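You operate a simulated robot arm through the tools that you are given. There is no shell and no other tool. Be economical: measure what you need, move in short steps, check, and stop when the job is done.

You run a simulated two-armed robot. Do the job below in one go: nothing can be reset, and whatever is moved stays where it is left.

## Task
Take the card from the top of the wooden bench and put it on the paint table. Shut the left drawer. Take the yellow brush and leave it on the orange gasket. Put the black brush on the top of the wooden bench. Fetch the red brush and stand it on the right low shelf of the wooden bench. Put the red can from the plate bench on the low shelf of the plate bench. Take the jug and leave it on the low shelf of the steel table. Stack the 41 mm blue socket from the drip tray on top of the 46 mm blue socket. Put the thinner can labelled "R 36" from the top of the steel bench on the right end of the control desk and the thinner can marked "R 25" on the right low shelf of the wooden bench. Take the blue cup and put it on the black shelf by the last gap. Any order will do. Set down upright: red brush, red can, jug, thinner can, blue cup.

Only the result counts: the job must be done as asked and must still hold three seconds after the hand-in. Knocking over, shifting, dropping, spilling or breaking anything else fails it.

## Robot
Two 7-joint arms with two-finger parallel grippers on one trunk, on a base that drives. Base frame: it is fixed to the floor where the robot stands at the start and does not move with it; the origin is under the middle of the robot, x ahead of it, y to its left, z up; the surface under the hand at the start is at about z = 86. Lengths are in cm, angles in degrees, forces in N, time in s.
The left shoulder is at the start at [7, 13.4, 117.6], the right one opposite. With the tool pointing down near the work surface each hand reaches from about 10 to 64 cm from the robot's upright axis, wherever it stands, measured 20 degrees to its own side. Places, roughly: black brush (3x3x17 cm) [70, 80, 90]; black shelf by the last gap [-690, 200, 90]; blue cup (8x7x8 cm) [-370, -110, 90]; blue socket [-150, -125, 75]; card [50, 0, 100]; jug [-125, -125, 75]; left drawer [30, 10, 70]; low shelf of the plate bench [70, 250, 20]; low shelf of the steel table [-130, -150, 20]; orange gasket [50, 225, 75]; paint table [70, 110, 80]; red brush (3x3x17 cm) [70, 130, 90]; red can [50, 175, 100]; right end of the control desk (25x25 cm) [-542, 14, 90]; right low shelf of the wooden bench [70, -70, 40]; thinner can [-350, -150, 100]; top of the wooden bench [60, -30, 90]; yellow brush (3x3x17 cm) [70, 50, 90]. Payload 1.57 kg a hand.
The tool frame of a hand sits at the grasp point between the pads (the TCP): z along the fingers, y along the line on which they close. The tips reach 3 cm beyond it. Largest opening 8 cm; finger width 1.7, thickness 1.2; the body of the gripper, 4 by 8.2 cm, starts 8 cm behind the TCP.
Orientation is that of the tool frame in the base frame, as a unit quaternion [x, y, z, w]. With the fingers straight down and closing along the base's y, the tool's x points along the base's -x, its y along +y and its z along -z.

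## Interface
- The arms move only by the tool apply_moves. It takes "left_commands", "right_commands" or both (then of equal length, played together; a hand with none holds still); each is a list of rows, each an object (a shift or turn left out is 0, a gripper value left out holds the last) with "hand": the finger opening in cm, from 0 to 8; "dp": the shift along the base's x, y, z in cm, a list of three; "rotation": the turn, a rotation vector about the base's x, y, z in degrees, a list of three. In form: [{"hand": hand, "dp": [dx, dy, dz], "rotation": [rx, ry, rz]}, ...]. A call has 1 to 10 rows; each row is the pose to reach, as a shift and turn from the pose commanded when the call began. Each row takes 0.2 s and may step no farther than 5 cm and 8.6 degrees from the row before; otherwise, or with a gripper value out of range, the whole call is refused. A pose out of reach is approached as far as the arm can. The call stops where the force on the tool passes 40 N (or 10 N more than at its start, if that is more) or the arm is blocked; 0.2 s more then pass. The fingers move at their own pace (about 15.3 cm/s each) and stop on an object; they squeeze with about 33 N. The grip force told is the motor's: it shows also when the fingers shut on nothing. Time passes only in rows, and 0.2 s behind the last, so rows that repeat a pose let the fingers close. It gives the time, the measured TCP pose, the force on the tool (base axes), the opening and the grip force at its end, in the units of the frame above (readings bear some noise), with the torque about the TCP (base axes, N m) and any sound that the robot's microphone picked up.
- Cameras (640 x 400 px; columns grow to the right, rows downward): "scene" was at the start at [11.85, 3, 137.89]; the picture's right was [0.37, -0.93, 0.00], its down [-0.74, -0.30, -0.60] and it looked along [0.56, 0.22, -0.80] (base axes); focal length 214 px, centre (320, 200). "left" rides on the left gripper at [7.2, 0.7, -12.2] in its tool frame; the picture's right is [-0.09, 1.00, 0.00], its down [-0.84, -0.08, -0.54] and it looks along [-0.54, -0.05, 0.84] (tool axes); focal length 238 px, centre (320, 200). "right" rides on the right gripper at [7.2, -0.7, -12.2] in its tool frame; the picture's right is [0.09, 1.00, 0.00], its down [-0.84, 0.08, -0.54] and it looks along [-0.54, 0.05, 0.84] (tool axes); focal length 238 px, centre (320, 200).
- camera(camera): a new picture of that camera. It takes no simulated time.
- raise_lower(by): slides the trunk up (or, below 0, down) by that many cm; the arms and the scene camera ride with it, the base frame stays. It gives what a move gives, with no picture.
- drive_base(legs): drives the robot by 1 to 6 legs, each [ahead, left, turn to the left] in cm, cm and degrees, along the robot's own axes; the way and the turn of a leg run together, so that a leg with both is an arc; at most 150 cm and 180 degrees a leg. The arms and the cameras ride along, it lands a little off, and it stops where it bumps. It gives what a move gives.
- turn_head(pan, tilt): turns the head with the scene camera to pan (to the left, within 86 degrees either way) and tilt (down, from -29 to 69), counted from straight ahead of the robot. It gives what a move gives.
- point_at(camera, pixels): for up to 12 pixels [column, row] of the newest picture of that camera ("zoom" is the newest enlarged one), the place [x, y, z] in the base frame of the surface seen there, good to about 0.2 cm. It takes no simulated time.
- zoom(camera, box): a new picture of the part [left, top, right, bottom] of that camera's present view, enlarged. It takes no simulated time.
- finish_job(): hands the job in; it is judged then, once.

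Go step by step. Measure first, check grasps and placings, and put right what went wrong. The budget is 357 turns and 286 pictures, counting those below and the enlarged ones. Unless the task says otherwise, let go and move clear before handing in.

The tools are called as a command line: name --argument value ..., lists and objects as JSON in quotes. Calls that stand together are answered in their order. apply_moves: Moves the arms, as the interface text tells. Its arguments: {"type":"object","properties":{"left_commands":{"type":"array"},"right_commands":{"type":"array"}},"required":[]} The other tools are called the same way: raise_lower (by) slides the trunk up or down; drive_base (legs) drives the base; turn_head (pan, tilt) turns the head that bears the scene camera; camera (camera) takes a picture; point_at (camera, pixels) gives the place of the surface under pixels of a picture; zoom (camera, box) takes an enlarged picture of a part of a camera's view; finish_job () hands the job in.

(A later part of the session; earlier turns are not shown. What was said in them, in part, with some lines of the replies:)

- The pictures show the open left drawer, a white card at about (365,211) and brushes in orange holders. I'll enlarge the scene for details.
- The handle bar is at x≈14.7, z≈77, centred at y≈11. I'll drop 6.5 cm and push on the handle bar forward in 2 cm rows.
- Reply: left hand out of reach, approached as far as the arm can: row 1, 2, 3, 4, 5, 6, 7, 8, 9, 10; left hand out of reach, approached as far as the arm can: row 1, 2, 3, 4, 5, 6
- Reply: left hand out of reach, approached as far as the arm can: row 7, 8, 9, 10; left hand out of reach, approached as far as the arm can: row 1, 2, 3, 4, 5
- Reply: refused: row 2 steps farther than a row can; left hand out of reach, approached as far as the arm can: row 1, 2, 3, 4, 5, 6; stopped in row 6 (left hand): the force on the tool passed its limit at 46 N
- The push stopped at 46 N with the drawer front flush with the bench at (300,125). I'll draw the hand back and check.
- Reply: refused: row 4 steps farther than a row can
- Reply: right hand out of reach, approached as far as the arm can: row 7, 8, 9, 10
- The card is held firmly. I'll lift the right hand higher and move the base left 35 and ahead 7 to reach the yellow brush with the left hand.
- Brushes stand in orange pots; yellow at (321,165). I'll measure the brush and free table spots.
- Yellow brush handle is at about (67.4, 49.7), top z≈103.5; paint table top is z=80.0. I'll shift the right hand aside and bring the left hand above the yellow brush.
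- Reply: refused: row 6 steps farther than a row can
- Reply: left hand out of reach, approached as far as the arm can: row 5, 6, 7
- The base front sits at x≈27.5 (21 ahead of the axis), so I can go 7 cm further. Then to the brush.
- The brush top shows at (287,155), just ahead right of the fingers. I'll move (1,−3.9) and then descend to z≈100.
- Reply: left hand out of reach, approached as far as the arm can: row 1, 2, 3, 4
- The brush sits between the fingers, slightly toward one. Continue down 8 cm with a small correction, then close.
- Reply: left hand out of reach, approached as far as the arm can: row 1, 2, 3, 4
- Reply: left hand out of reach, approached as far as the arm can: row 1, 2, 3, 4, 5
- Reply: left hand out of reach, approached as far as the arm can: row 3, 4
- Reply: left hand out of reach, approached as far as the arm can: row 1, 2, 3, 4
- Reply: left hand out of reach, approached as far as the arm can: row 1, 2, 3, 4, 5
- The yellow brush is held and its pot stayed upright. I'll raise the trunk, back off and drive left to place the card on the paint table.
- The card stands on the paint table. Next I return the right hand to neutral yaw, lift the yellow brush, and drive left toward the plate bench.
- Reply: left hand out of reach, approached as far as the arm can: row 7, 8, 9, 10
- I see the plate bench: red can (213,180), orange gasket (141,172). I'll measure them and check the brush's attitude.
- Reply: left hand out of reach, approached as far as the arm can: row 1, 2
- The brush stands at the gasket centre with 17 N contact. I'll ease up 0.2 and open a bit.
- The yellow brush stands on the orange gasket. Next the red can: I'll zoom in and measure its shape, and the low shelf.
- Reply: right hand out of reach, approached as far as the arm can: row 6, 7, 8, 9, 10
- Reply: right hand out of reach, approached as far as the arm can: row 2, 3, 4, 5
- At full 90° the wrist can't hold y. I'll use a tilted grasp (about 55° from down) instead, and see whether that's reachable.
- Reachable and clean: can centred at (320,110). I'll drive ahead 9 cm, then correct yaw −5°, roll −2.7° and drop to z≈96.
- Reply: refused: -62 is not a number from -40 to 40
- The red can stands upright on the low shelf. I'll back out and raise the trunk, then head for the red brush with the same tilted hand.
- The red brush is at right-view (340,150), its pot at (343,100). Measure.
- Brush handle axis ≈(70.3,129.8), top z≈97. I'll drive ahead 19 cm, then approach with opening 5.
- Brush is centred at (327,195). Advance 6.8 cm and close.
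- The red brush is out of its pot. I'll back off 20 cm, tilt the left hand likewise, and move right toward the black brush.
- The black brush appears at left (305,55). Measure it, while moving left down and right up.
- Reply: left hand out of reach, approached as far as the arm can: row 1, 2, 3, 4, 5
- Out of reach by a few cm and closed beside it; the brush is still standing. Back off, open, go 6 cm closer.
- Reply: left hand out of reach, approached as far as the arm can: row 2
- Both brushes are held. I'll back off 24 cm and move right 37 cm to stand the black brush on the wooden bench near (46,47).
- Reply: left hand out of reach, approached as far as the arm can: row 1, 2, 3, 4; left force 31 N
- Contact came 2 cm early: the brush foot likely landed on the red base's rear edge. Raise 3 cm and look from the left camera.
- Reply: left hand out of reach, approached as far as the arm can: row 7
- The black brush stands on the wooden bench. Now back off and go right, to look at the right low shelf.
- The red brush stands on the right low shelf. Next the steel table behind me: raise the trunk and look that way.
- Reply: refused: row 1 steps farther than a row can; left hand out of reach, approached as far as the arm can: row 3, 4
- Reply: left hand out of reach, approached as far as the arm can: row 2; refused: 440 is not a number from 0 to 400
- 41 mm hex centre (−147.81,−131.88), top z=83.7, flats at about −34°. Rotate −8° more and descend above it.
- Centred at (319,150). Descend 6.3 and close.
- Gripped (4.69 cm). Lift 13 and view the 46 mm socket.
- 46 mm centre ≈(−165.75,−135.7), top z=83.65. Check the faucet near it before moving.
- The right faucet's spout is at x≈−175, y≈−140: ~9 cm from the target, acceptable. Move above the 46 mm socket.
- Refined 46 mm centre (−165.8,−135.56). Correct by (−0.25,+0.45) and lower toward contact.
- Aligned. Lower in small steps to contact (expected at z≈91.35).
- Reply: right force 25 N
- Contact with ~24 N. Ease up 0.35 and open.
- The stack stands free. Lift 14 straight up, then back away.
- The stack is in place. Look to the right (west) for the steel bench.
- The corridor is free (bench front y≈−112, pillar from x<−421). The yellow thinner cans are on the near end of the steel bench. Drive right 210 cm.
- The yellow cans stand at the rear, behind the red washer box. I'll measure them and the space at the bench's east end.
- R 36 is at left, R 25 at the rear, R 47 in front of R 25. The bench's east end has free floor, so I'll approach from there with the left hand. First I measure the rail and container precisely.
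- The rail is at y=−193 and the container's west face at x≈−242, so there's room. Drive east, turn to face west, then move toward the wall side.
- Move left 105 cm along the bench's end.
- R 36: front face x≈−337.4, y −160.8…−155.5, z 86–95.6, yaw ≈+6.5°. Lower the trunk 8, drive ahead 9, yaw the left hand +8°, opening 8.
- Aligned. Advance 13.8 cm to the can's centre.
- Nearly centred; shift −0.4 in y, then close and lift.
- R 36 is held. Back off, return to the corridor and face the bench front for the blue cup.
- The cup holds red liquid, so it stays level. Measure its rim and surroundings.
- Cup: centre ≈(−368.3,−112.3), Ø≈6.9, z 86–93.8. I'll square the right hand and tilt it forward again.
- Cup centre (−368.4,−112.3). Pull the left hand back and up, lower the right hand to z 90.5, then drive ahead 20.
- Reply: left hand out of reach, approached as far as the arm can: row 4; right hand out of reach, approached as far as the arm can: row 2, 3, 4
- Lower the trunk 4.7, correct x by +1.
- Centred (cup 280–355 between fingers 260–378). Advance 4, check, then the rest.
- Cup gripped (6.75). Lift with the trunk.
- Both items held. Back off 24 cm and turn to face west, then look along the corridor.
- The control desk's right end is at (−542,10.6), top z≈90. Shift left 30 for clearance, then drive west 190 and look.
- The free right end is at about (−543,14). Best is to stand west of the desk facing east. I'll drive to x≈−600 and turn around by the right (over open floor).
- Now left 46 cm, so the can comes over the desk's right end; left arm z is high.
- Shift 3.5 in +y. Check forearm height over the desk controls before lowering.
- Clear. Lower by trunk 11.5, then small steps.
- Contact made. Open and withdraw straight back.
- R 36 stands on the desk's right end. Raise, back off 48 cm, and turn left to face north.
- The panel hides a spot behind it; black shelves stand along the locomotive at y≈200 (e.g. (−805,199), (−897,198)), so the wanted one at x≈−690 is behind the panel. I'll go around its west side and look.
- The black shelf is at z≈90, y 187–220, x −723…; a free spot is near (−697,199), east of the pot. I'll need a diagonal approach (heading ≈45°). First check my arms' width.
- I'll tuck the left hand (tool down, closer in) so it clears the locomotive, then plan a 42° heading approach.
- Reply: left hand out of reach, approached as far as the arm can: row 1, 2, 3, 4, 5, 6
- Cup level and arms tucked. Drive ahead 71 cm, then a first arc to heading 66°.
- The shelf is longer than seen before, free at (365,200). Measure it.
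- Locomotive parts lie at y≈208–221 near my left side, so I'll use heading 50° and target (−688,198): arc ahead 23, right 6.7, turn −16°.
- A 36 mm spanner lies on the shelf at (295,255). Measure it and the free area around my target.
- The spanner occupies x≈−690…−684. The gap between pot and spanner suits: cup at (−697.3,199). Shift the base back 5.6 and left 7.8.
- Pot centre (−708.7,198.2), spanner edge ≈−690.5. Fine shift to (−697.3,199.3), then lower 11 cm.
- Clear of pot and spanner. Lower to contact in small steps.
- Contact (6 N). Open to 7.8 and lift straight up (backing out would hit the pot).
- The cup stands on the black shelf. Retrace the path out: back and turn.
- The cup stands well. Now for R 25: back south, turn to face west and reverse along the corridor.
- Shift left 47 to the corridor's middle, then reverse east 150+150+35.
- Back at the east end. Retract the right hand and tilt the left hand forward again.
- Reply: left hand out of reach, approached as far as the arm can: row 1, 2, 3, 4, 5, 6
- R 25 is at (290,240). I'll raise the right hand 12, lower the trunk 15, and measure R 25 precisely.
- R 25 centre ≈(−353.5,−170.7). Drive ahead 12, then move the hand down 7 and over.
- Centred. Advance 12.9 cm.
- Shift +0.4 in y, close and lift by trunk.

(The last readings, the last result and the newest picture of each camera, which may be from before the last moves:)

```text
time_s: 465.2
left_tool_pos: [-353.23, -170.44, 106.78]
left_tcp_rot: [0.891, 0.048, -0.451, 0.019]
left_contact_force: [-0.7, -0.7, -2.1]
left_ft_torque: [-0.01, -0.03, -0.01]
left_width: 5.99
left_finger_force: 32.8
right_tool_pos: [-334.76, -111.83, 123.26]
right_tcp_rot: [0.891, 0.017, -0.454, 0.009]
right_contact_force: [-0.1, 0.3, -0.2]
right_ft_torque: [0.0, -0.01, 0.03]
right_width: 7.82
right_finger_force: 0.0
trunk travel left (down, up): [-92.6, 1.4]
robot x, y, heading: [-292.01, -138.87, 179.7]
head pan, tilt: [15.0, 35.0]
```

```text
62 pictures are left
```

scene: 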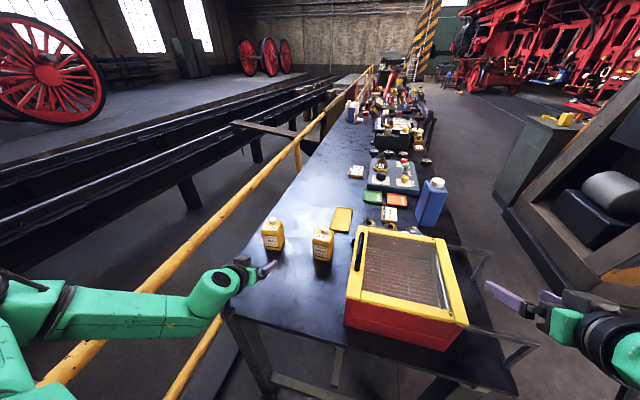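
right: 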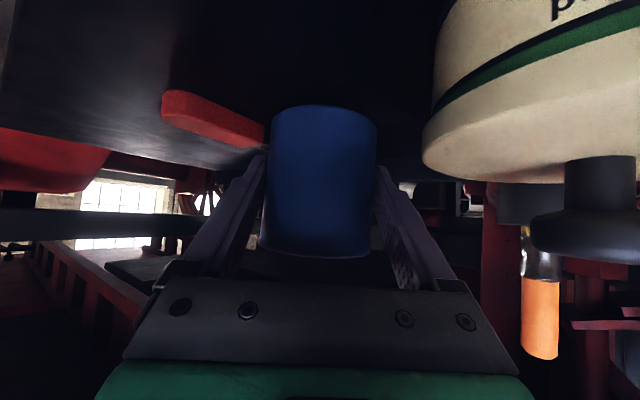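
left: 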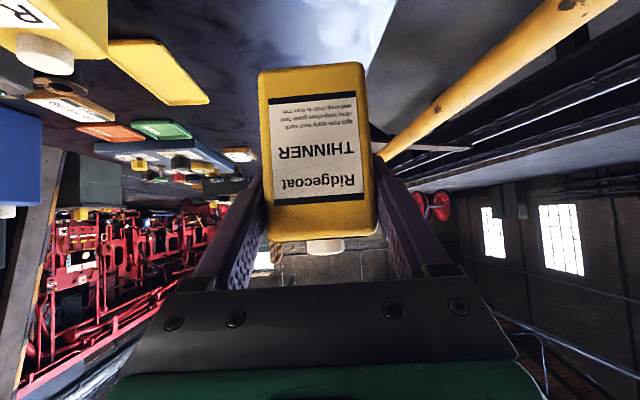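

R 25 is held. Back off, return to the corridor, turn east and drive to the wooden bench.

drive_base --legs '[[-14, 0, 0], [0, -107, 0], [0, 0, -180], [130, 0, 0], [95, 0, 0]]'

turn_head --pan -15 --tilt 30

camera --camera "scene"

```text
time_s: 469.1
left_tool_pos: [-339.45, -125.75, 106.82]
left_tcp_rot: [0.888, 0.059, -0.456, 0.033]
left_contact_force: [1.9, -19.3, -6.7]
left_ft_torque: [-0.82, -0.16, 0.16]
left_width: 6.01
left_finger_force: 33.0
right_tool_pos: [-320.74, -65.59, 123.18]
right_tcp_rot: [0.892, 0.017, -0.453, 0.009]
right_contact_force: [-0.3, 1.1, -0.1]
right_ft_torque: [-0.04, 0.02, 0.05]
right_width: 7.81
right_finger_force: 0.1
trunk travel left (down, up): [-92.6, 1.4]
robot x, y, heading: [-277.73, -92.43, 180.1]
head pan, tilt: [15.0, 35.0]
stopped in leg 2: the force on the tool passed its limit at 65 N (the readings are from after the stop); the commanded pose is now the measured one
```

```text
time_s: 470.0
left_tool_pos: [-339.41, -125.7, 106.78]
left_tcp_rot: [0.887, 0.058, -0.457, 0.027]
left_contact_force: [3.3, -14.3, -6.5]
left_ft_torque: [-0.64, -0.14, 0.04]
left_width: 6.03
left_finger_force: 33.1
right_tool_pos: [-320.6, -66.01, 123.3]
right_tcp_rot: [0.891, 0.018, -0.453, 0.007]
right_contact_force: [-0.7, 0.4, 0.4]
right_ft_torque: [0.0, 0.0, 0.01]
right_width: 7.82
right_finger_force: 0.0
trunk travel left (down, up): [-92.6, 1.4]
robot x, y, heading: [-277.99, -92.24, 179.8]
head pan, tilt: [-15.0, 30.0]
```

```text
61 pictures are left
```

scene: 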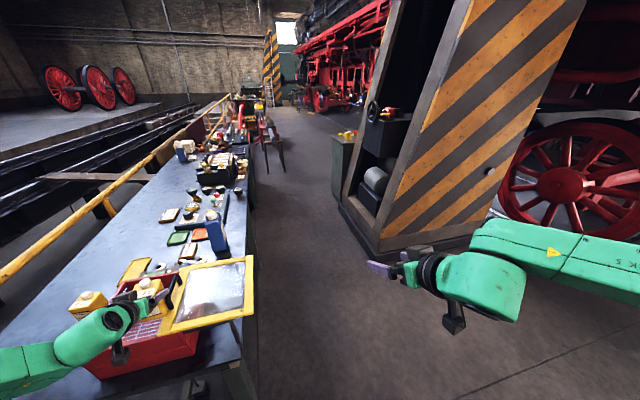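

The left hand snagged the washer's lid handle (19 N sideways, at (−339,−126)). Look closely before moving.

zoom --camera "scene" --box '[40, 220, 280, 400]'

camera --camera "left"

```text
2.22 times, centred on (160, 310) of scene
```

zoom: 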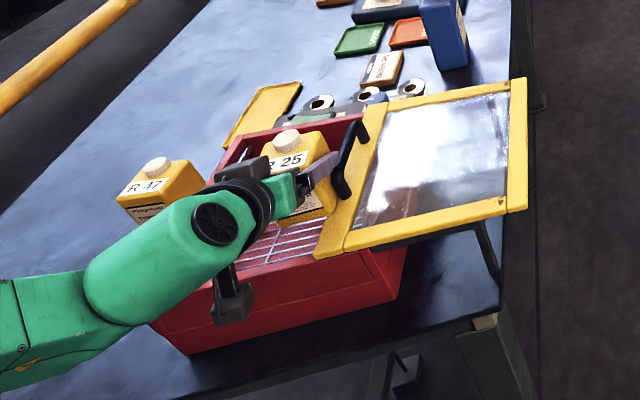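

```text
59 pictures are left
```

left: 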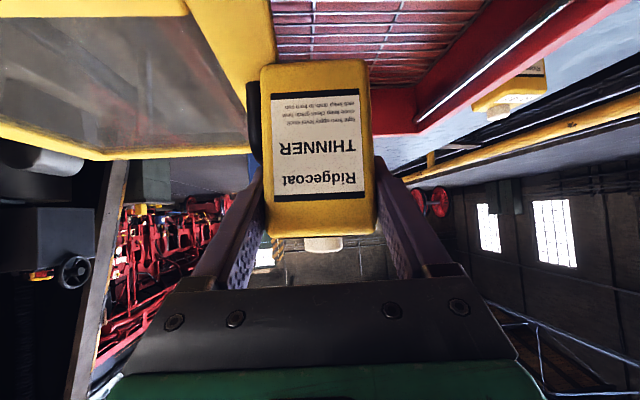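

The washer's lid slides on rails, and R 25 pulled it open ~18 cm by its handle. I'll free the left hand, then push the lid back shut with the right hand.

apply_moves --left_commands '[{"dp": [0, -1.5, 0]}, {"dp": [0, -3, 1]}, {"dp": [0, -4, 4]}, {"dp": [0, -4, 8]}, {"dp": [3, -4, 10]}]'

zoom --camera "scene" --box '[40, 220, 280, 400]'

point_at --camera "zoom" --pixels '[[342, 170], [362, 130], [338, 190], [380, 150], [515, 90], [510, 205], [340, 240], [350, 120], [330, 250], [250, 260], [400, 300]]'

```text
time_s: 471.2
left_tool_pos: [-336.16, -129.21, 117.07]
left_tcp_rot: [0.887, 0.056, -0.457, 0.028]
left_contact_force: [-0.4, 0.1, -2.3]
left_ft_torque: [0.01, -0.01, -0.01]
left_width: 6.05
left_finger_force: 32.5
right_tool_pos: [-320.31, -65.51, 123.24]
right_tcp_rot: [0.89, 0.016, -0.455, 0.008]
right_contact_force: [0.6, 0.4, 1.4]
right_ft_torque: [-0.01, 0.04, 0.0]
right_width: 7.81
right_finger_force: 0.0
trunk travel left (down, up): [-92.6, 1.4]
robot x, y, heading: [-277.78, -92.47, 179.7]
head pan, tilt: [-15.0, 30.0]
```

```text
2.22 times, centred on (160, 310) of scene
```

zoom: 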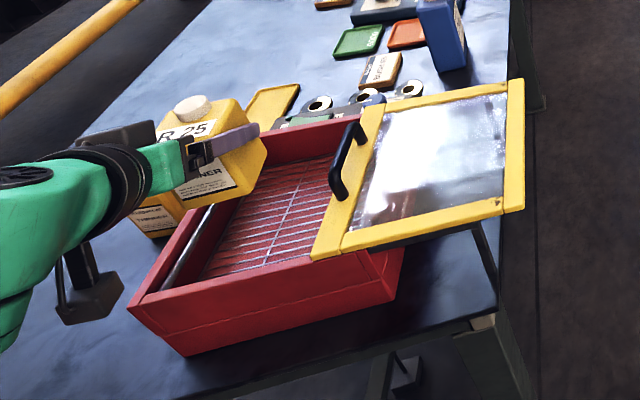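

```text
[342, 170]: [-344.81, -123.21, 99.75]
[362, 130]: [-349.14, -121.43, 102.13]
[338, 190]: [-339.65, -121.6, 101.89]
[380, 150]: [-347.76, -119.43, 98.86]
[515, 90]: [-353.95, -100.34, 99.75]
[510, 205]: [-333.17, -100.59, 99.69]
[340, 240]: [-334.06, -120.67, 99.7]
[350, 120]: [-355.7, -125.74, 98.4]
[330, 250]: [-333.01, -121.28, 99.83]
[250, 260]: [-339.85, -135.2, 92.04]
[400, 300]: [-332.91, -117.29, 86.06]
```

The lid moved about +18 in y (handle from −140 to −122). I'll push its front edge (y≈−99.5, z≈99) back with the closed right fingers. First move into position.

drive_base --legs '[[0, 32, 0]]'

apply_moves --right_commands '[{"hand": 0, "dp": [-3, 2, -3]}, {"dp": [-7, 3, -5]}, {"dp": [-11, 3.5, -7]}, {"dp": [-15, 3.5, -9]}, {"dp": [-19, 3.5, -11]}, {"dp": [-22, 3.5, -13]}]'

turn_head --pan 0 --tilt 40

camera --camera "scene"

```text
time_s: 473.3
left_tool_pos: [-336.87, -160.34, 116.91]
left_tcp_rot: [0.887, 0.053, -0.458, 0.028]
left_contact_force: [-0.3, 0.5, -2.7]
left_ft_torque: [-0.01, -0.04, 0.04]
left_width: 6.0
left_finger_force: 33.0
right_tool_pos: [-320.64, -96.69, 123.13]
right_tcp_rot: [0.891, 0.013, -0.453, 0.007]
right_contact_force: [0.1, 0.2, -0.6]
right_ft_torque: [-0.02, 0.03, -0.01]
right_width: 7.79
right_finger_force: 0.0
trunk travel left (down, up): [-92.6, 1.4]
robot x, y, heading: [-278.08, -123.62, 179.5]
head pan, tilt: [-15.0, 30.0]
```

```text
time_s: 474.7
left_tool_pos: [-337.14, -160.58, 116.83]
left_tcp_rot: [0.888, 0.054, -0.456, 0.027]
left_contact_force: [-0.5, 0.2, -3.1]
left_ft_torque: [0.01, 0.0, -0.03]
left_width: 6.0
left_finger_force: 33.2
right_tool_pos: [-343.02, -93.51, 110.1]
right_tcp_rot: [0.892, 0.015, -0.452, 0.006]
right_contact_force: [-0.7, -0.4, 0.0]
right_ft_torque: [0.0, 0.01, 0.02]
right_width: 0.0
right_finger_force: 21.6
trunk travel left (down, up): [-92.6, 1.4]
robot x, y, heading: [-278.05, -124.34, 179.7]
head pan, tilt: [-15.0, 30.0]
```

```text
time_s: 475.5
left_tool_pos: [-336.92, -160.53, 116.85]
left_tcp_rot: [0.887, 0.054, -0.457, 0.027]
left_contact_force: [-0.2, -0.3, -2.9]
left_ft_torque: [0.04, -0.03, 0.04]
left_width: 6.0
left_finger_force: 33.0
right_tool_pos: [-342.77, -93.5, 110.29]
right_tcp_rot: [0.891, 0.014, -0.453, 0.007]
right_contact_force: [-0.4, 0.9, -0.8]
right_ft_torque: [0.03, 0.03, 0.03]
right_width: 0.01
right_finger_force: 21.2
trunk travel left (down, up): [-92.6, 1.4]
robot x, y, heading: [-278.43, -124.23, 179.3]
head pan, tilt: [0.0, 40.0]
```

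```text
57 pictures are left
```

scene: 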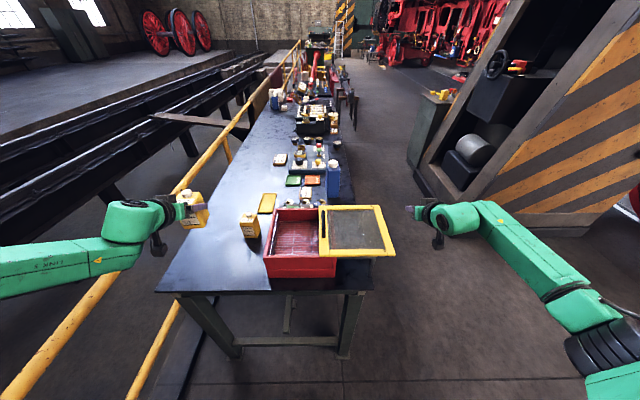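

Lower to z≈99.3 and push south.

raise_lower --by -10.8

apply_moves --right_commands '[{"dp": [0, -2, 0]}, {"dp": [0, -4, 0]}, {"dp": [0, -5.5, 0]}, {"dp": [0, -7, 0]}, {"dp": [0, -8.5, 0]}, {"dp": [0, -10, 0]}]'

camera --camera "scene"

```text
time_s: 476.9
left_tool_pos: [-336.78, -160.59, 106.18]
left_tcp_rot: [0.887, 0.054, -0.457, 0.027]
left_contact_force: [0.2, -0.5, -2.2]
left_ft_torque: [-0.02, -0.07, 0.02]
left_width: 6.03
left_finger_force: 33.1
right_tool_pos: [-342.7, -93.4, 99.65]
right_tcp_rot: [0.891, 0.014, -0.453, 0.007]
right_contact_force: [-0.6, 1.4, -0.3]
right_ft_torque: [0.01, 0.0, -0.02]
right_width: 0.0
right_finger_force: 21.2
trunk travel left (down, up): [-81.8, 12.2]
robot x, y, heading: [-278.17, -123.89, 179.2]
head pan, tilt: [0.0, 40.0]
```

```text
time_s: 478.3
left_tool_pos: [-336.92, -160.52, 106.04]
left_tcp_rot: [0.888, 0.054, -0.456, 0.027]
left_contact_force: [-0.5, -1.0, -2.7]
left_ft_torque: [0.01, 0.0, -0.01]
left_width: 6.02
left_finger_force: 32.7
right_tool_pos: [-342.71, -103.59, 99.59]
right_tcp_rot: [0.892, 0.014, -0.452, 0.008]
right_contact_force: [-0.1, 0.8, -0.7]
right_ft_torque: [0.01, 0.0, -0.02]
right_width: 0.02
right_finger_force: 21.4
trunk travel left (down, up): [-81.8, 12.2]
robot x, y, heading: [-278.27, -124.16, 179.2]
head pan, tilt: [0.0, 40.0]
```

```text
56 pictures are left
```

scene: 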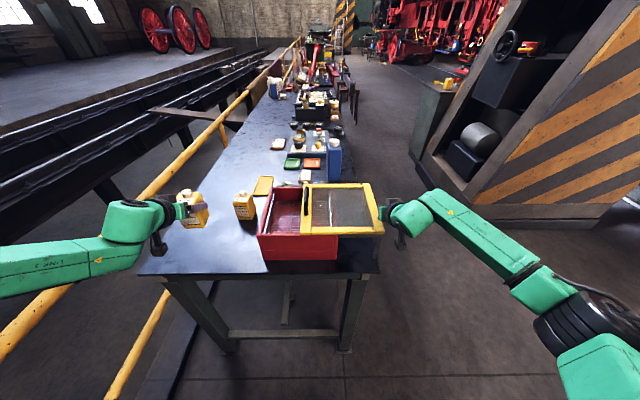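

The lid slides back smoothly with little force. Keep pushing.

apply_moves --right_commands '[{"dp": [0, -1.5, 0]}, {"dp": [0, -3, 0]}, {"dp": [0, -4.5, 0]}, {"dp": [0, -6, 0]}, {"dp": [0, -7.5, 0]}, {"dp": [0, -8.5, 0]}, {"dp": [0, -9.5, 0]}, {"dp": [0, -10.5, 0]}]'

camera --camera "scene"

```text
time_s: 480.1
left_tool_pos: [-336.92, -160.58, 105.91]
left_tcp_rot: [0.888, 0.053, -0.456, 0.027]
left_contact_force: [0.5, 0.0, -2.7]
left_ft_torque: [0.01, -0.06, 0.01]
left_width: 6.03
left_finger_force: 33.2
right_tool_pos: [-342.91, -113.97, 99.59]
right_tcp_rot: [0.891, 0.014, -0.453, 0.007]
right_contact_force: [0.2, 1.8, 1.1]
right_ft_torque: [0.04, 0.04, 0.0]
right_width: 0.0
right_finger_force: 21.1
trunk travel left (down, up): [-81.8, 12.2]
robot x, y, heading: [-278.41, -124.08, 178.9]
head pan, tilt: [0.0, 40.0]
```

```text
55 pictures are left
```

scene: 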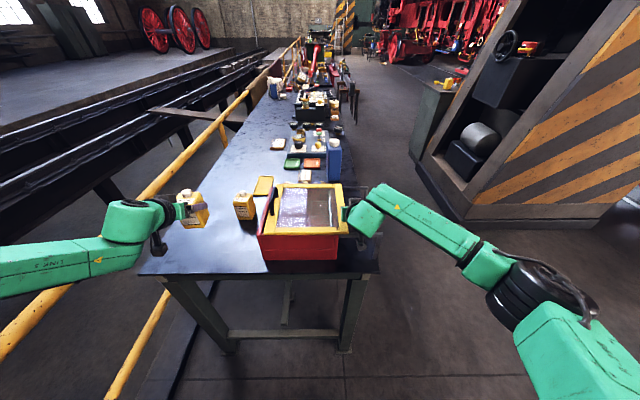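

Almost shut; push the last 3–4 cm until it meets its stop.

apply_moves --right_commands '[{"dp": [0, -0.8, 0]}, {"dp": [0, -1.6, 0]}, {"dp": [0, -2.2, 0]}, {"dp": [0, -2.8, 0]}, {"dp": [0, -3.3, 0]}]'

zoom --camera "scene" --box '[220, 150, 380, 280]'

point_at --camera "zoom" --pixels '[[205, 190], [200, 170], [190, 240], [470, 330], [480, 150], [180, 320], [230, 140], [330, 325], [470, 300]]'

```text
time_s: 481.3
left_tool_pos: [-336.89, -160.05, 106.37]
left_tcp_rot: [0.887, 0.052, -0.457, 0.029]
left_contact_force: [0.4, -0.3, -2.8]
left_ft_torque: [0.01, -0.02, -0.02]
left_width: 5.97
left_finger_force: 33.5
right_tool_pos: [-342.74, -116.47, 99.36]
right_tcp_rot: [0.892, 0.011, -0.452, 0.006]
right_contact_force: [1.3, 17.6, 2.3]
right_ft_torque: [-0.1, -0.05, 0.16]
right_width: 0.01
right_finger_force: 21.4
trunk travel left (down, up): [-81.8, 12.2]
robot x, y, heading: [-278.13, -124.77, 179.3]
head pan, tilt: [0.0, 40.0]
```

```text
3.08 times, centred on (300, 215) of scene
```

zoom: 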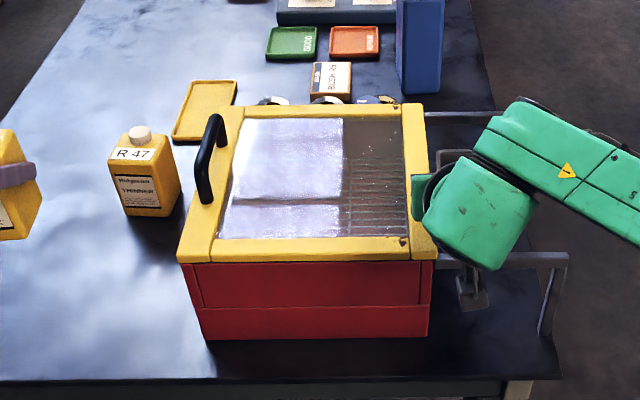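

```text
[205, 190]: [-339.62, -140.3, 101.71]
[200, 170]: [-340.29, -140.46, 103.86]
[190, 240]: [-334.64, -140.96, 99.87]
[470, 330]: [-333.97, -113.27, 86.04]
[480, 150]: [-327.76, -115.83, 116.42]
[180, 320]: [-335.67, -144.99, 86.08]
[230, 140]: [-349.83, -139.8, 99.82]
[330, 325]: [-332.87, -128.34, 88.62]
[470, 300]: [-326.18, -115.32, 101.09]
```

The lid is shut again: handle back at y≈−140.4 (originally −140.2). Withdraw the right hand and verify the box itself did not move.

apply_moves --right_commands '[{"dp": [0, 3, 0]}, {"dp": [0, 7, 0.5]}, {"dp": [0, 11, 2]}, {"dp": [3, 14, 5]}]'

raise_lower --by 12

zoom --camera "scene" --box '[220, 150, 380, 280]'

point_at --camera "zoom" --pixels '[[210, 200], [440, 270], [200, 320], [430, 380], [160, 180], [425, 330], [145, 190], [460, 240], [430, 200]]'

```text
refused: row 4 steps farther than a row can; nothing moved
```

```text
time_s: 482.8
left_tool_pos: [-336.89, -160.6, 118.05]
left_tcp_rot: [0.887, 0.054, -0.458, 0.027]
left_contact_force: [-1.1, -0.5, -3.1]
left_ft_torque: [0.01, -0.02, 0.02]
left_width: 5.98
left_finger_force: 33.3
right_tool_pos: [-342.72, -117.34, 111.57]
right_tcp_rot: [0.891, 0.015, -0.454, 0.007]
right_contact_force: [-0.4, 0.2, -0.1]
right_ft_torque: [0.01, 0.01, 0.01]
right_width: 0.0
right_finger_force: 21.2
trunk travel left (down, up): [-93.8, 0.2]
robot x, y, heading: [-278.13, -124.52, 179.2]
head pan, tilt: [0.0, 40.0]
```

```text
3.08 times, centred on (300, 215) of scene
```

zoom: 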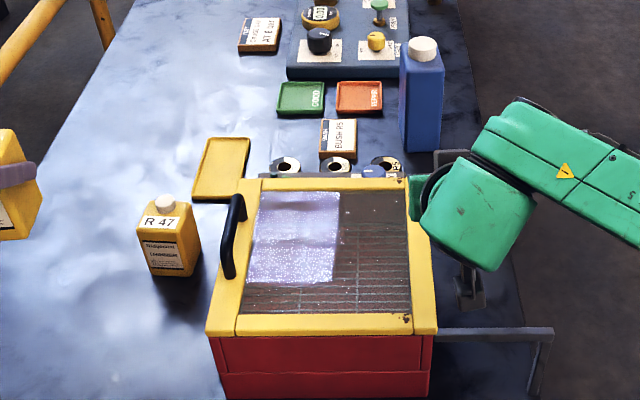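

```text
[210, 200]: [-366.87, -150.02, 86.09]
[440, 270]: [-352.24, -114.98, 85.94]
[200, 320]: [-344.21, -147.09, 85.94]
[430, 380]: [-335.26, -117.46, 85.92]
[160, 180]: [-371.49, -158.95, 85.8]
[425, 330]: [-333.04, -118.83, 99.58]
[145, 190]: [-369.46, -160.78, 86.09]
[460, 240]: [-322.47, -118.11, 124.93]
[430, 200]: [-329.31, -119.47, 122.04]
```

All in place. With the left can's bottom now at z≈111 (handle 104), I'll back 8 cm and drive north in steps.

drive_base --legs '[[-9, 0, 0], [0, -93, 0], [0, 0, -179], [130, 0, 0], [90, 0, 0]]'

turn_head --pan -15 --tilt 30

camera --camera "scene"

```text
time_s: 505.9
left_tool_pos: [5.41, 10.59, 118.18]
left_tcp_rot: [-0.067, 0.887, 0.034, 0.456]
left_contact_force: [0.0, -0.9, -2.5]
left_ft_torque: [0.01, 0.01, -0.01]
left_width: 5.98
left_finger_force: 32.6
right_tool_pos: [12.56, -32.61, 111.4]
right_tcp_rot: [-0.028, 0.891, 0.014, 0.454]
right_contact_force: [-0.7, -0.1, 0.0]
right_ft_torque: [0.02, -0.02, 0.02]
right_width: 0.0
right_finger_force: 21.6
trunk travel left (down, up): [-93.8, 0.2]
robot x, y, heading: [-52.57, -27.59, 1.0]
head pan, tilt: [0.0, 40.0]
```

```text
time_s: 506.7
left_tool_pos: [5.44, 10.51, 118.05]
left_tcp_rot: [-0.067, 0.887, 0.034, 0.456]
left_contact_force: [0.5, -0.9, -2.7]
left_ft_torque: [0.03, 0.01, -0.01]
left_width: 5.97
left_finger_force: 32.7
right_tool_pos: [12.65, -32.65, 111.46]
right_tcp_rot: [-0.027, 0.891, 0.014, 0.452]
right_contact_force: [0.5, -0.8, 0.3]
right_ft_torque: [0.02, 0.01, -0.01]
right_width: 0.0
right_finger_force: 21.3
trunk travel left (down, up): [-93.8, 0.2]
robot x, y, heading: [-51.75, -27.33, 0.9]
head pan, tilt: [-15.0, 30.0]
```

```text
52 pictures are left
```

scene: 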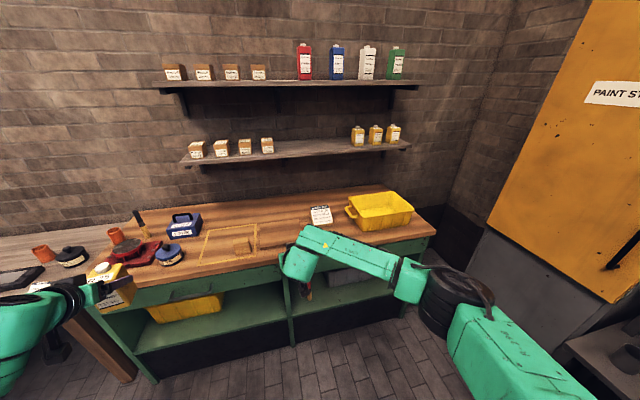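

Back at the wooden bench. Bring the left hand inward and pull the right hand back.

apply_moves --left_commands '[{"dp": [0, 0, 0]}, {"dp": [0, 0, 0]}, {"dp": [1, -4, 0]}, {"dp": [2, -8, 0]}, {"dp": [3, -12, 0]}, {"dp": [4, -15, 0]}]' --right_commands '[{"dp": [-3.5, -3, 0]}, {"dp": [-7, -6, 0]}, {"dp": [-11, -9, 0]}, {"dp": [-14, -12, 0]}, {"dp": [-16, -15, 0]}, {"dp": [-18, -16, 0]}]'

drive_base --legs '[[0, -57, -1]]'

raise_lower --by -40

camera --camera "scene"

```text
time_s: 508.1
left_tool_pos: [9.42, -4.4, 118.12]
left_tcp_rot: [-0.067, 0.887, 0.034, 0.457]
left_contact_force: [-0.1, -0.6, -3.0]
left_ft_torque: [-0.01, 0.02, 0.01]
left_width: 5.96
left_finger_force: 32.9
right_tool_pos: [-5.59, -48.53, 111.6]
right_tcp_rot: [-0.027, 0.891, 0.014, 0.453]
right_contact_force: [0.3, -0.5, -0.1]
right_ft_torque: [0.02, -0.02, 0.02]
right_width: 0.0
right_finger_force: 21.0
trunk travel left (down, up): [-93.8, 0.2]
robot x, y, heading: [-52.39, -27.66, 1.1]
head pan, tilt: [-15.0, 30.0]
```

```text
time_s: 511.4
left_tool_pos: [10.16, -62.74, 118.01]
left_tcp_rot: [-0.059, 0.887, 0.03, 0.456]
left_contact_force: [-1.4, 0.5, -2.8]
left_ft_torque: [0.02, 0.02, -0.05]
left_width: 5.96
left_finger_force: 32.8
right_tool_pos: [-5.31, -106.73, 111.59]
right_tcp_rot: [-0.019, 0.892, 0.009, 0.452]
right_contact_force: [0.4, -0.2, -0.4]
right_ft_torque: [-0.02, 0.0, -0.03]
right_width: 0.02
right_finger_force: 21.2
trunk travel left (down, up): [-93.8, 0.2]
robot x, y, heading: [-51.95, -84.64, 0.1]
head pan, tilt: [-15.0, 30.0]
```

```text
time_s: 515.2
left_tool_pos: [10.24, -62.79, 78.1]
left_tcp_rot: [-0.058, 0.888, 0.029, 0.456]
left_contact_force: [-0.2, 0.2, -2.2]
left_ft_torque: [-0.02, 0.02, 0.02]
left_width: 5.98
left_finger_force: 32.8
right_tool_pos: [-5.33, -106.71, 71.51]
right_tcp_rot: [-0.019, 0.891, 0.01, 0.454]
right_contact_force: [0.1, -0.1, 0.7]
right_ft_torque: [0.02, 0.0, -0.02]
right_width: 0.0
right_finger_force: 21.3
trunk travel left (down, up): [-53.8, 40.2]
robot x, y, heading: [-51.77, -85.05, 0.0]
head pan, tilt: [-15.0, 30.0]
```

```text
51 pictures are left
```

scene: 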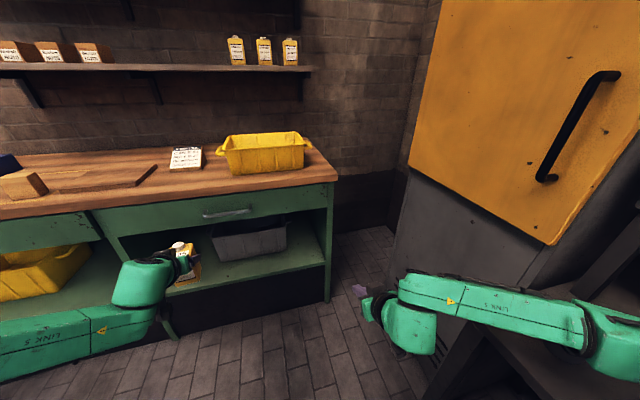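

The right arm is close to the small table at the right. Check distances, the crate and shelf.

point_at --camera "scene" --pixels '[[610, 340], [560, 320], [500, 360], [600, 310], [470, 300], [440, 370], [230, 260], [200, 275], [260, 235], [250, 270], [215, 290], [285, 240]]'

zoom --camera "scene" --box '[120, 190, 360, 350]'

```text
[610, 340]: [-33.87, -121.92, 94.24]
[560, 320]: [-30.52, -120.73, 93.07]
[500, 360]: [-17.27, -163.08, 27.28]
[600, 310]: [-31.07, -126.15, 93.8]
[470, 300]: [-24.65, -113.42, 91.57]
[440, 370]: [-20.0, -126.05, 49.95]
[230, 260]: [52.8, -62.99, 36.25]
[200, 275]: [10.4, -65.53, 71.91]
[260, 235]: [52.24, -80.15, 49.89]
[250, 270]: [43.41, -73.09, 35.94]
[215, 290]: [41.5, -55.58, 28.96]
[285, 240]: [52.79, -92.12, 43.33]
```

```text
2.50 times, centred on (240, 270) of scene
```

zoom: 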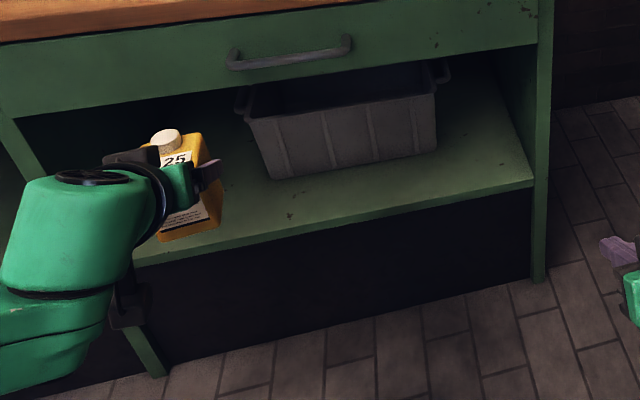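

The right elbow (y≈−126, z 94) would meet the small table when lowered. I'll shift the robot 6.5 cm left, raise the right hand and bring it in.

drive_base --legs '[[0, 6.5, 0]]'

apply_moves --right_commands '[{"dp": [1, 2, 4]}, {"dp": [2, 4, 8]}, {"dp": [3, 6, 12]}, {"dp": [4, 8, 16]}, {"dp": [5, 9, 20]}]'

turn_head --pan -40 --tilt 40

camera --camera "scene"

```text
time_s: 516.2
left_tool_pos: [10.27, -56.18, 78.16]
left_tcp_rot: [-0.059, 0.888, 0.029, 0.456]
left_contact_force: [-0.2, 0.5, -2.0]
left_ft_torque: [0.02, 0.01, 0.01]
left_width: 5.98
left_finger_force: 33.3
right_tool_pos: [-5.31, -100.15, 71.62]
right_tcp_rot: [-0.019, 0.891, 0.009, 0.453]
right_contact_force: [-0.6, -0.2, 1.4]
right_ft_torque: [-0.02, 0.0, 0.01]
right_width: 0.0
right_finger_force: 21.4
trunk travel left (down, up): [-53.8, 40.2]
robot x, y, heading: [-51.6, -78.48, 0.0]
head pan, tilt: [-15.0, 30.0]
```

```text
time_s: 517.4
left_tool_pos: [10.22, -56.21, 78.1]
left_tcp_rot: [-0.06, 0.887, 0.03, 0.457]
left_contact_force: [-0.6, -0.2, -3.0]
left_ft_torque: [-0.02, 0.01, -0.02]
left_width: 5.99
left_finger_force: 33.2
right_tool_pos: [-0.25, -91.19, 91.5]
right_tcp_rot: [-0.019, 0.891, 0.009, 0.453]
right_contact_force: [-0.6, -0.2, 0.2]
right_ft_torque: [0.0, -0.01, 0.01]
right_width: 0.0
right_finger_force: 21.5
trunk travel left (down, up): [-53.8, 40.2]
robot x, y, heading: [-51.99, -78.6, -0.3]
head pan, tilt: [-15.0, 30.0]
```

```text
time_s: 518.3
left_tool_pos: [10.09, -56.24, 78.06]
left_tcp_rot: [-0.059, 0.887, 0.03, 0.457]
left_contact_force: [-0.6, 0.3, -2.5]
left_ft_torque: [-0.01, 0.01, 0.01]
left_width: 5.99
left_finger_force: 32.7
right_tool_pos: [-0.27, -91.28, 91.44]
right_tcp_rot: [-0.02, 0.891, 0.01, 0.453]
right_contact_force: [-0.1, -0.8, -0.3]
right_ft_torque: [0.01, -0.02, 0.01]
right_width: 0.0
right_finger_force: 21.6
trunk travel left (down, up): [-53.8, 40.2]
robot x, y, heading: [-51.5, -78.57, -0.2]
head pan, tilt: [-40.0, 40.0]
```

```text
49 pictures are left
```

scene: 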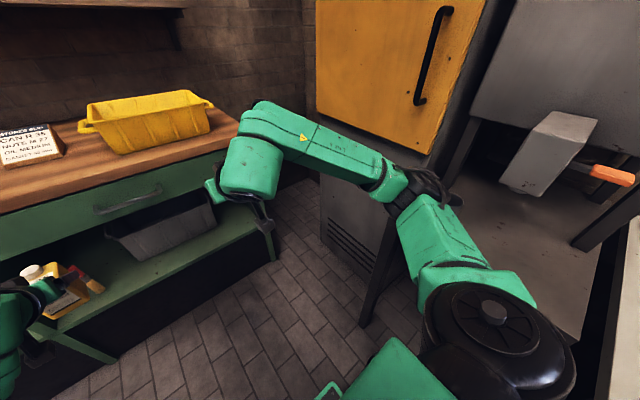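

point_at --camera "scene" --pixels '[[430, 180], [440, 240], [500, 290], [550, 340], [455, 200], [480, 240], [545, 310], [560, 250], [370, 320], [470, 265]]'

```text
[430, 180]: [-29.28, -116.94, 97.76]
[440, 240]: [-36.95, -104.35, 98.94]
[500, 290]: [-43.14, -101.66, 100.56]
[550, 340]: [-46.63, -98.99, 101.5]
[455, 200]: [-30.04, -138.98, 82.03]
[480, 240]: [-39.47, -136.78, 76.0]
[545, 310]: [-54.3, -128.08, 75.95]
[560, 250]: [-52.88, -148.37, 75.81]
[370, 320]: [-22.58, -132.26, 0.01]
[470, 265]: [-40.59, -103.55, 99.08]
```

The elbow is at y≈−118, the table edge at −126: clear. Lower 32 cm and drive ahead 22.

raise_lower --by -32

drive_base --legs '[[20, 0, 0]]'

turn_head --pan 10 --tilt 30

camera --camera "scene"

```text
time_s: 521.4
left_tool_pos: [10.07, -56.23, 46.2]
left_tcp_rot: [-0.059, 0.888, 0.03, 0.456]
left_contact_force: [0.0, -0.8, -3.4]
left_ft_torque: [-0.01, 0.04, 0.01]
left_width: 5.96
left_finger_force: 33.2
right_tool_pos: [-0.27, -91.29, 59.5]
right_tcp_rot: [-0.018, 0.891, 0.01, 0.453]
right_contact_force: [0.3, 0.3, 0.6]
right_ft_torque: [0.01, -0.03, -0.01]
right_width: 0.0
right_finger_force: 21.2
trunk travel left (down, up): [-21.8, 72.2]
robot x, y, heading: [-51.98, -78.32, -0.0]
head pan, tilt: [-40.0, 40.0]
```

```text
time_s: 523.0
left_tool_pos: [30.28, -56.47, 45.99]
left_tcp_rot: [-0.058, 0.888, 0.029, 0.456]
left_contact_force: [-0.6, 0.4, -2.8]
left_ft_torque: [0.0, 0.04, 0.02]
left_width: 5.98
left_finger_force: 33.0
right_tool_pos: [19.64, -91.45, 59.39]
right_tcp_rot: [-0.018, 0.891, 0.01, 0.454]
right_contact_force: [-0.5, 0.6, 0.6]
right_ft_torque: [0.05, -0.01, 0.01]
right_width: 0.0
right_finger_force: 21.4
trunk travel left (down, up): [-21.8, 72.2]
robot x, y, heading: [-31.8, -78.32, -0.1]
head pan, tilt: [-40.0, 40.0]
```

```text
time_s: 524.2
left_tool_pos: [30.24, -56.45, 46.11]
left_tcp_rot: [-0.058, 0.887, 0.029, 0.456]
left_contact_force: [0.4, -1.0, -2.4]
left_ft_torque: [-0.02, 0.05, -0.02]
left_width: 5.99
left_finger_force: 33.0
right_tool_pos: [19.64, -91.39, 59.52]
right_tcp_rot: [-0.018, 0.891, 0.009, 0.453]
right_contact_force: [0.1, -0.2, 0.4]
right_ft_torque: [0.0, -0.01, -0.02]
right_width: 0.01
right_finger_force: 21.3
trunk travel left (down, up): [-21.8, 72.2]
robot x, y, heading: [-31.72, -78.83, -0.2]
head pan, tilt: [10.0, 30.0]
```

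```text
48 pictures are left
```

scene: 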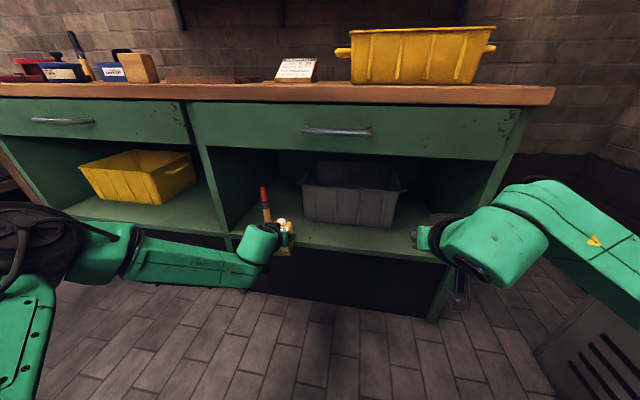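

zoom --camera "scene" --box '[200, 150, 440, 300]'

point_at --camera "zoom" --pixels '[[275, 170], [285, 80], [278, 120], [178, 120], [182, 160], [168, 110], [300, 210], [250, 230], [510, 150], [200, 240]]'

```text
2.67 times, centred on (320, 225) of scene
```

zoom: 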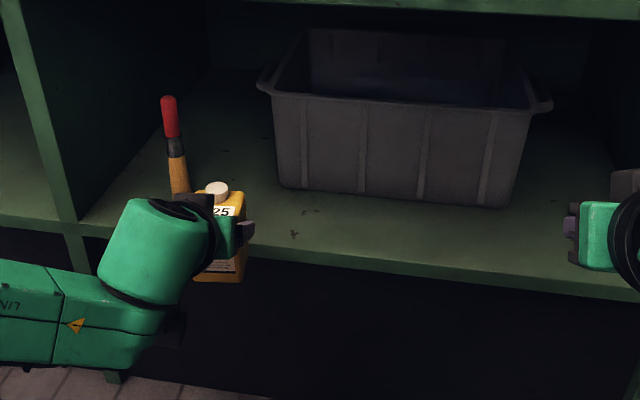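

```text
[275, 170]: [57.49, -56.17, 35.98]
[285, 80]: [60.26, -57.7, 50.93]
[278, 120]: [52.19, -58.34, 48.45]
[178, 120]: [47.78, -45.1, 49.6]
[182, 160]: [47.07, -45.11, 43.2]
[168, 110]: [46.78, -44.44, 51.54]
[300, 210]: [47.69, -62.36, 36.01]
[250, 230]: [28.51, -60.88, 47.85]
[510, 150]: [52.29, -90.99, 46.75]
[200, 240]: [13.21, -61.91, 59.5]
```

Brush at (47.8,−45), crate front x=52.2. I'll set the can at (45.2,−59.5): drive ahead 12, then fine-adjust.

drive_base --legs '[[12, -2, 0]]'

camera --camera "scene"

camera --camera "left"

```text
time_s: 525.5
left_tool_pos: [42.02, -58.27, 45.98]
left_tcp_rot: [-0.059, 0.887, 0.029, 0.456]
left_contact_force: [1.3, 0.5, -2.5]
left_ft_torque: [0.0, 0.04, 0.05]
left_width: 5.99
left_finger_force: 33.1
right_tool_pos: [31.45, -93.25, 59.57]
right_tcp_rot: [-0.019, 0.891, 0.01, 0.453]
right_contact_force: [0.4, -0.7, -0.4]
right_ft_torque: [0.02, 0.01, -0.03]
right_width: 0.0
right_finger_force: 21.1
trunk travel left (down, up): [-21.8, 72.2]
robot x, y, heading: [-20.49, -80.16, -0.1]
head pan, tilt: [10.0, 30.0]
```

```text
46 pictures are left
```

scene: 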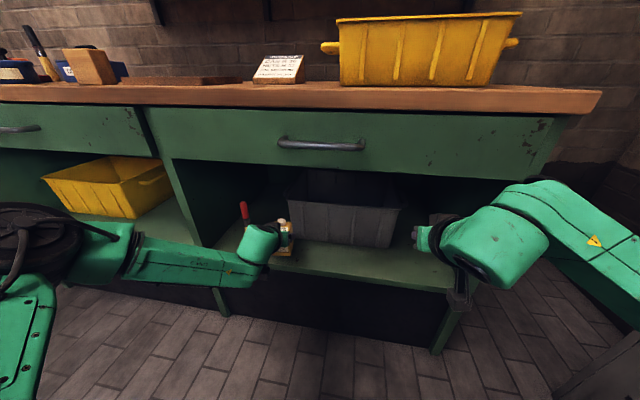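

```text
45 pictures are left
```

left: 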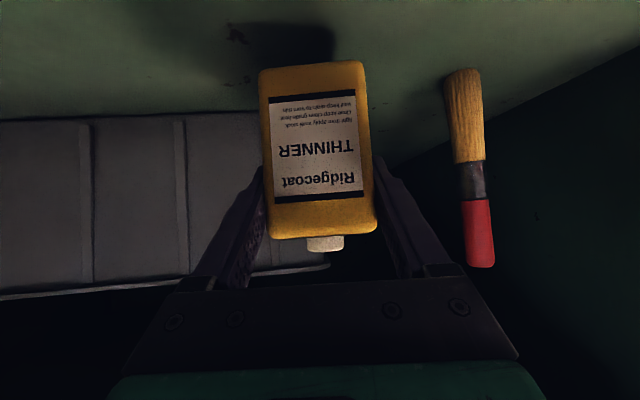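

Both clear. Move (3.2,−1.2), then lower.

apply_moves --left_commands '[{"dp": [1.6, -0.6, 0]}, {"dp": [3.2, -1.2, 0]}]'

raise_lower --by -2.6

raise_lower --by -0.5

raise_lower --by -0.3

```text
time_s: 526.0
left_tool_pos: [45.23, -59.39, 46.08]
left_tcp_rot: [-0.059, 0.887, 0.03, 0.456]
left_contact_force: [0.0, 0.5, -3.7]
left_ft_torque: [-0.03, 0.03, 0.0]
left_width: 5.99
left_finger_force: 32.9
right_tool_pos: [31.58, -93.19, 59.35]
right_tcp_rot: [-0.019, 0.891, 0.009, 0.453]
right_contact_force: [0.8, 0.8, -0.1]
right_ft_torque: [-0.02, 0.01, 0.01]
right_width: 0.01
right_finger_force: 21.2
trunk travel left (down, up): [-21.8, 72.2]
robot x, y, heading: [-20.03, -80.36, 0.0]
head pan, tilt: [10.0, 30.0]
```

```text
time_s: 526.8
left_tool_pos: [45.24, -59.42, 43.42]
left_tcp_rot: [-0.058, 0.888, 0.03, 0.456]
left_contact_force: [-0.3, 0.8, -3.2]
left_ft_torque: [0.03, 0.0, 0.02]
left_width: 5.98
left_finger_force: 32.8
right_tool_pos: [31.62, -93.25, 56.99]
right_tcp_rot: [-0.019, 0.891, 0.009, 0.453]
right_contact_force: [-0.5, -0.9, -0.7]
right_ft_torque: [0.0, 0.02, -0.01]
right_width: 0.0
right_finger_force: 21.0
trunk travel left (down, up): [-19.2, 74.8]
robot x, y, heading: [-19.64, -80.33, 0.2]
head pan, tilt: [10.0, 30.0]
```

```text
time_s: 527.3
left_tool_pos: [45.15, -59.33, 43.01]
left_tcp_rot: [-0.058, 0.888, 0.029, 0.455]
left_contact_force: [-0.7, -0.5, -2.9]
left_ft_torque: [-0.04, 0.09, 0.0]
left_width: 5.96
left_finger_force: 32.5
right_tool_pos: [31.5, -93.19, 56.37]
right_tcp_rot: [-0.019, 0.891, 0.01, 0.453]
right_contact_force: [0.8, 0.7, -0.1]
right_ft_torque: [-0.05, 0.01, 0.02]
right_width: 0.0
right_finger_force: 21.2
trunk travel left (down, up): [-18.7, 75.3]
robot x, y, heading: [-19.67, -80.33, -0.3]
head pan, tilt: [10.0, 30.0]
```

```text
time_s: 527.8
left_tool_pos: [45.07, -59.42, 42.96]
left_tcp_rot: [-0.059, 0.887, 0.03, 0.458]
left_contact_force: [-1.5, 0.5, 3.9]
left_ft_torque: [-0.08, 0.22, -0.02]
left_width: 5.98
left_finger_force: 32.5
right_tool_pos: [31.32, -93.25, 56.07]
right_tcp_rot: [-0.018, 0.891, 0.01, 0.454]
right_contact_force: [-0.3, -0.9, 0.2]
right_ft_torque: [0.02, -0.03, 0.01]
right_width: 0.0
right_finger_force: 21.3
trunk travel left (down, up): [-18.4, 75.6]
robot x, y, heading: [-19.9, -80.09, 0.2]
head pan, tilt: [10.0, 30.0]
```

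Contact. Seat 0.15 more, open to 7.4 and withdraw straight back.

raise_lower --by -0.15

apply_moves --left_commands '[{"hand": 6.8}, {"hand": 7.4}, {}, {"dp": [-2, -0.26, 0]}, {"dp": [-5, -0.65, 0]}, {"dp": [-8, -1, 0]}, {"dp": [-11, -1.4, 0]}]'

camera --camera "left"

zoom --camera "scene" --box '[200, 170, 360, 290]'

```text
time_s: 528.3
left_tool_pos: [45.15, -59.42, 42.94]
left_tcp_rot: [-0.059, 0.886, 0.03, 0.459]
left_contact_force: [0.2, 2.4, 12.7]
left_ft_torque: [-0.17, 0.3, -0.02]
left_width: 5.99
left_finger_force: 32.9
right_tool_pos: [31.38, -93.43, 56.02]
right_tcp_rot: [-0.019, 0.89, 0.011, 0.455]
right_contact_force: [0.5, 0.2, 0.0]
right_ft_torque: [0.04, -0.02, 0.0]
right_width: 0.02
right_finger_force: 22.2
trunk travel left (down, up): [-18.2, 75.8]
robot x, y, heading: [-19.64, -79.95, 0.2]
head pan, tilt: [10.0, 30.0]
```

```text
time_s: 529.9
left_tool_pos: [34.3, -60.79, 42.57]
left_tcp_rot: [-0.06, 0.887, 0.031, 0.456]
left_contact_force: [-0.4, -1.2, 0.6]
left_ft_torque: [0.02, 0.01, -0.01]
left_width: 7.42
left_finger_force: 0.1
right_tool_pos: [31.48, -93.35, 56.06]
right_tcp_rot: [-0.018, 0.891, 0.009, 0.454]
right_contact_force: [0.3, -0.4, 0.4]
right_ft_torque: [0.0, 0.0, -0.02]
right_width: 0.0
right_finger_force: 21.7
trunk travel left (down, up): [-18.2, 75.8]
robot x, y, heading: [-20.01, -80.46, -0.0]
head pan, tilt: [10.0, 30.0]
```

```text
44 pictures are left
```

left: 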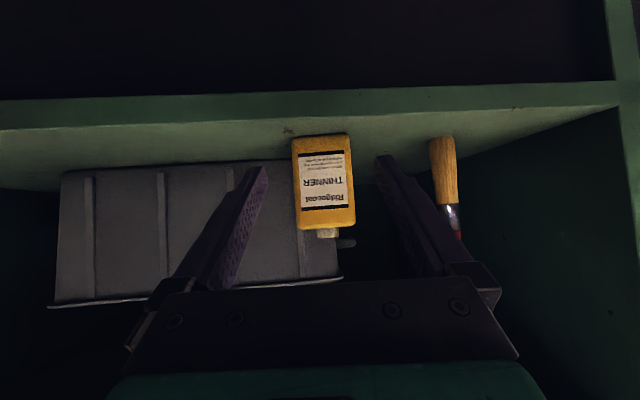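

```text
3.33 times, centred on (280, 230) of scene
```

zoom: 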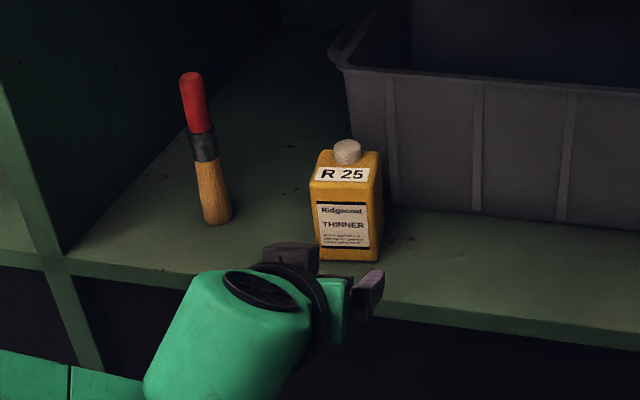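

R 25 stands upright next to the red brush. Back out, raise, and take a last look at the benches.

drive_base --legs '[[-25, 0, 0], [0, 50, 0], [-15, 30, 0]]'

raise_lower --by 40

turn_head --pan 25 --tilt 25

camera --camera "scene"

```text
time_s: 536.1
left_tool_pos: [-5.45, 19.45, 42.52]
left_tcp_rot: [-0.06, 0.887, 0.03, 0.457]
left_contact_force: [-0.7, 1.2, 0.4]
left_ft_torque: [0.01, -0.01, -0.03]
left_width: 7.4
left_finger_force: 0.0
right_tool_pos: [-8.3, -13.18, 55.93]
right_tcp_rot: [-0.021, 0.891, 0.011, 0.453]
right_contact_force: [-0.2, 0.0, 0.0]
right_ft_torque: [0.0, -0.01, 0.01]
right_width: 0.0
right_finger_force: 21.1
trunk travel left (down, up): [-18.2, 75.8]
robot x, y, heading: [-59.86, -0.32, -0.1]
head pan, tilt: [10.0, 30.0]
```

```text
time_s: 539.9
left_tool_pos: [-5.5, 19.38, 82.53]
left_tcp_rot: [-0.06, 0.887, 0.031, 0.456]
left_contact_force: [-0.1, -0.5, 0.2]
left_ft_torque: [-0.01, -0.01, -0.04]
left_width: 7.39
left_finger_force: 0.0
right_tool_pos: [-8.42, -13.12, 95.94]
right_tcp_rot: [-0.02, 0.891, 0.01, 0.453]
right_contact_force: [-0.1, 0.9, 0.5]
right_ft_torque: [0.02, -0.03, 0.0]
right_width: 0.01
right_finger_force: 21.2
trunk travel left (down, up): [-58.2, 35.8]
robot x, y, heading: [-59.84, -0.36, 0.2]
head pan, tilt: [10.0, 30.0]
```

```text
time_s: 540.7
left_tool_pos: [-5.62, 19.42, 82.46]
left_tcp_rot: [-0.059, 0.887, 0.031, 0.457]
left_contact_force: [-0.3, -0.1, 0.0]
left_ft_torque: [0.01, 0.0, 0.02]
left_width: 7.42
left_finger_force: 0.1
right_tool_pos: [-8.32, -13.01, 95.99]
right_tcp_rot: [-0.02, 0.891, 0.01, 0.453]
right_contact_force: [-0.4, 0.1, 0.1]
right_ft_torque: [-0.04, 0.0, -0.03]
right_width: 0.01
right_finger_force: 21.8
trunk travel left (down, up): [-58.2, 35.8]
robot x, y, heading: [-60.06, -0.2, 0.3]
head pan, tilt: [25.0, 25.0]
```

```text
42 pictures are left
```

scene: 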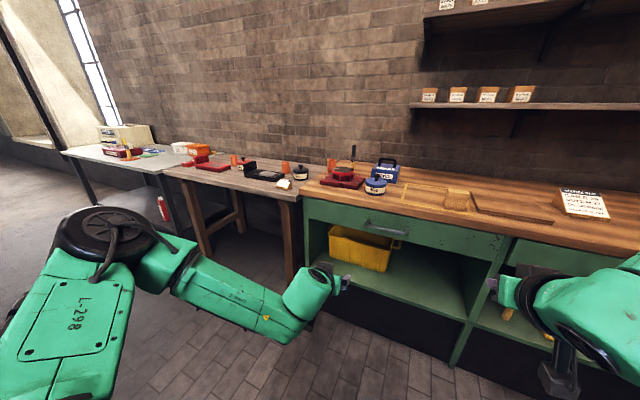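

zoom --camera "scene" --box '[60, 110, 300, 240]'

zoom --camera "scene" --box '[270, 130, 440, 260]'

```text
2.67 times, centred on (180, 175) of scene
```

zoom: 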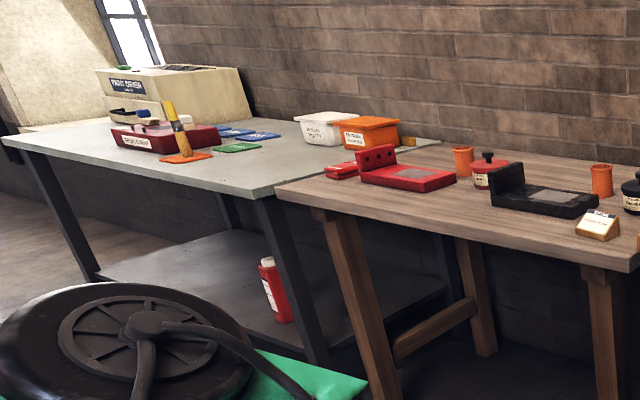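

```text
3.08 times, centred on (355, 195) of scene
```

zoom: 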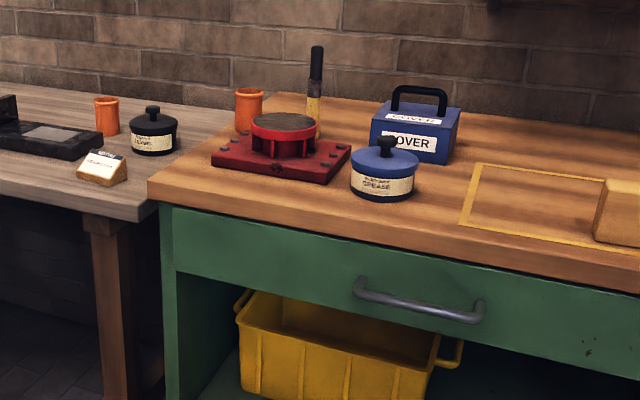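

Everything seen stands as asked: card on the paint table, black and yellow brush upright, red can on its low shelf, drawer shut, hands clear. Handing in.

finish_job

```text
The job is handed in.
```

I finished every placement and handed the job in, but I disturbed two objects that were not part of the task:
- **Red washer box:** The R 25 can caught its sliding lid and pulled it open about 18 cm. I pushed the lid back to its stop, and the handle measures within about 0.3 cm of where it started.
- **Red base on the wooden bench:** I first set the black brush down on its rear edge by mistake, pressing with about 30 N. I then moved the brush to the clear bench top behind it. The base looks unmoved, but I did not re-measure it.
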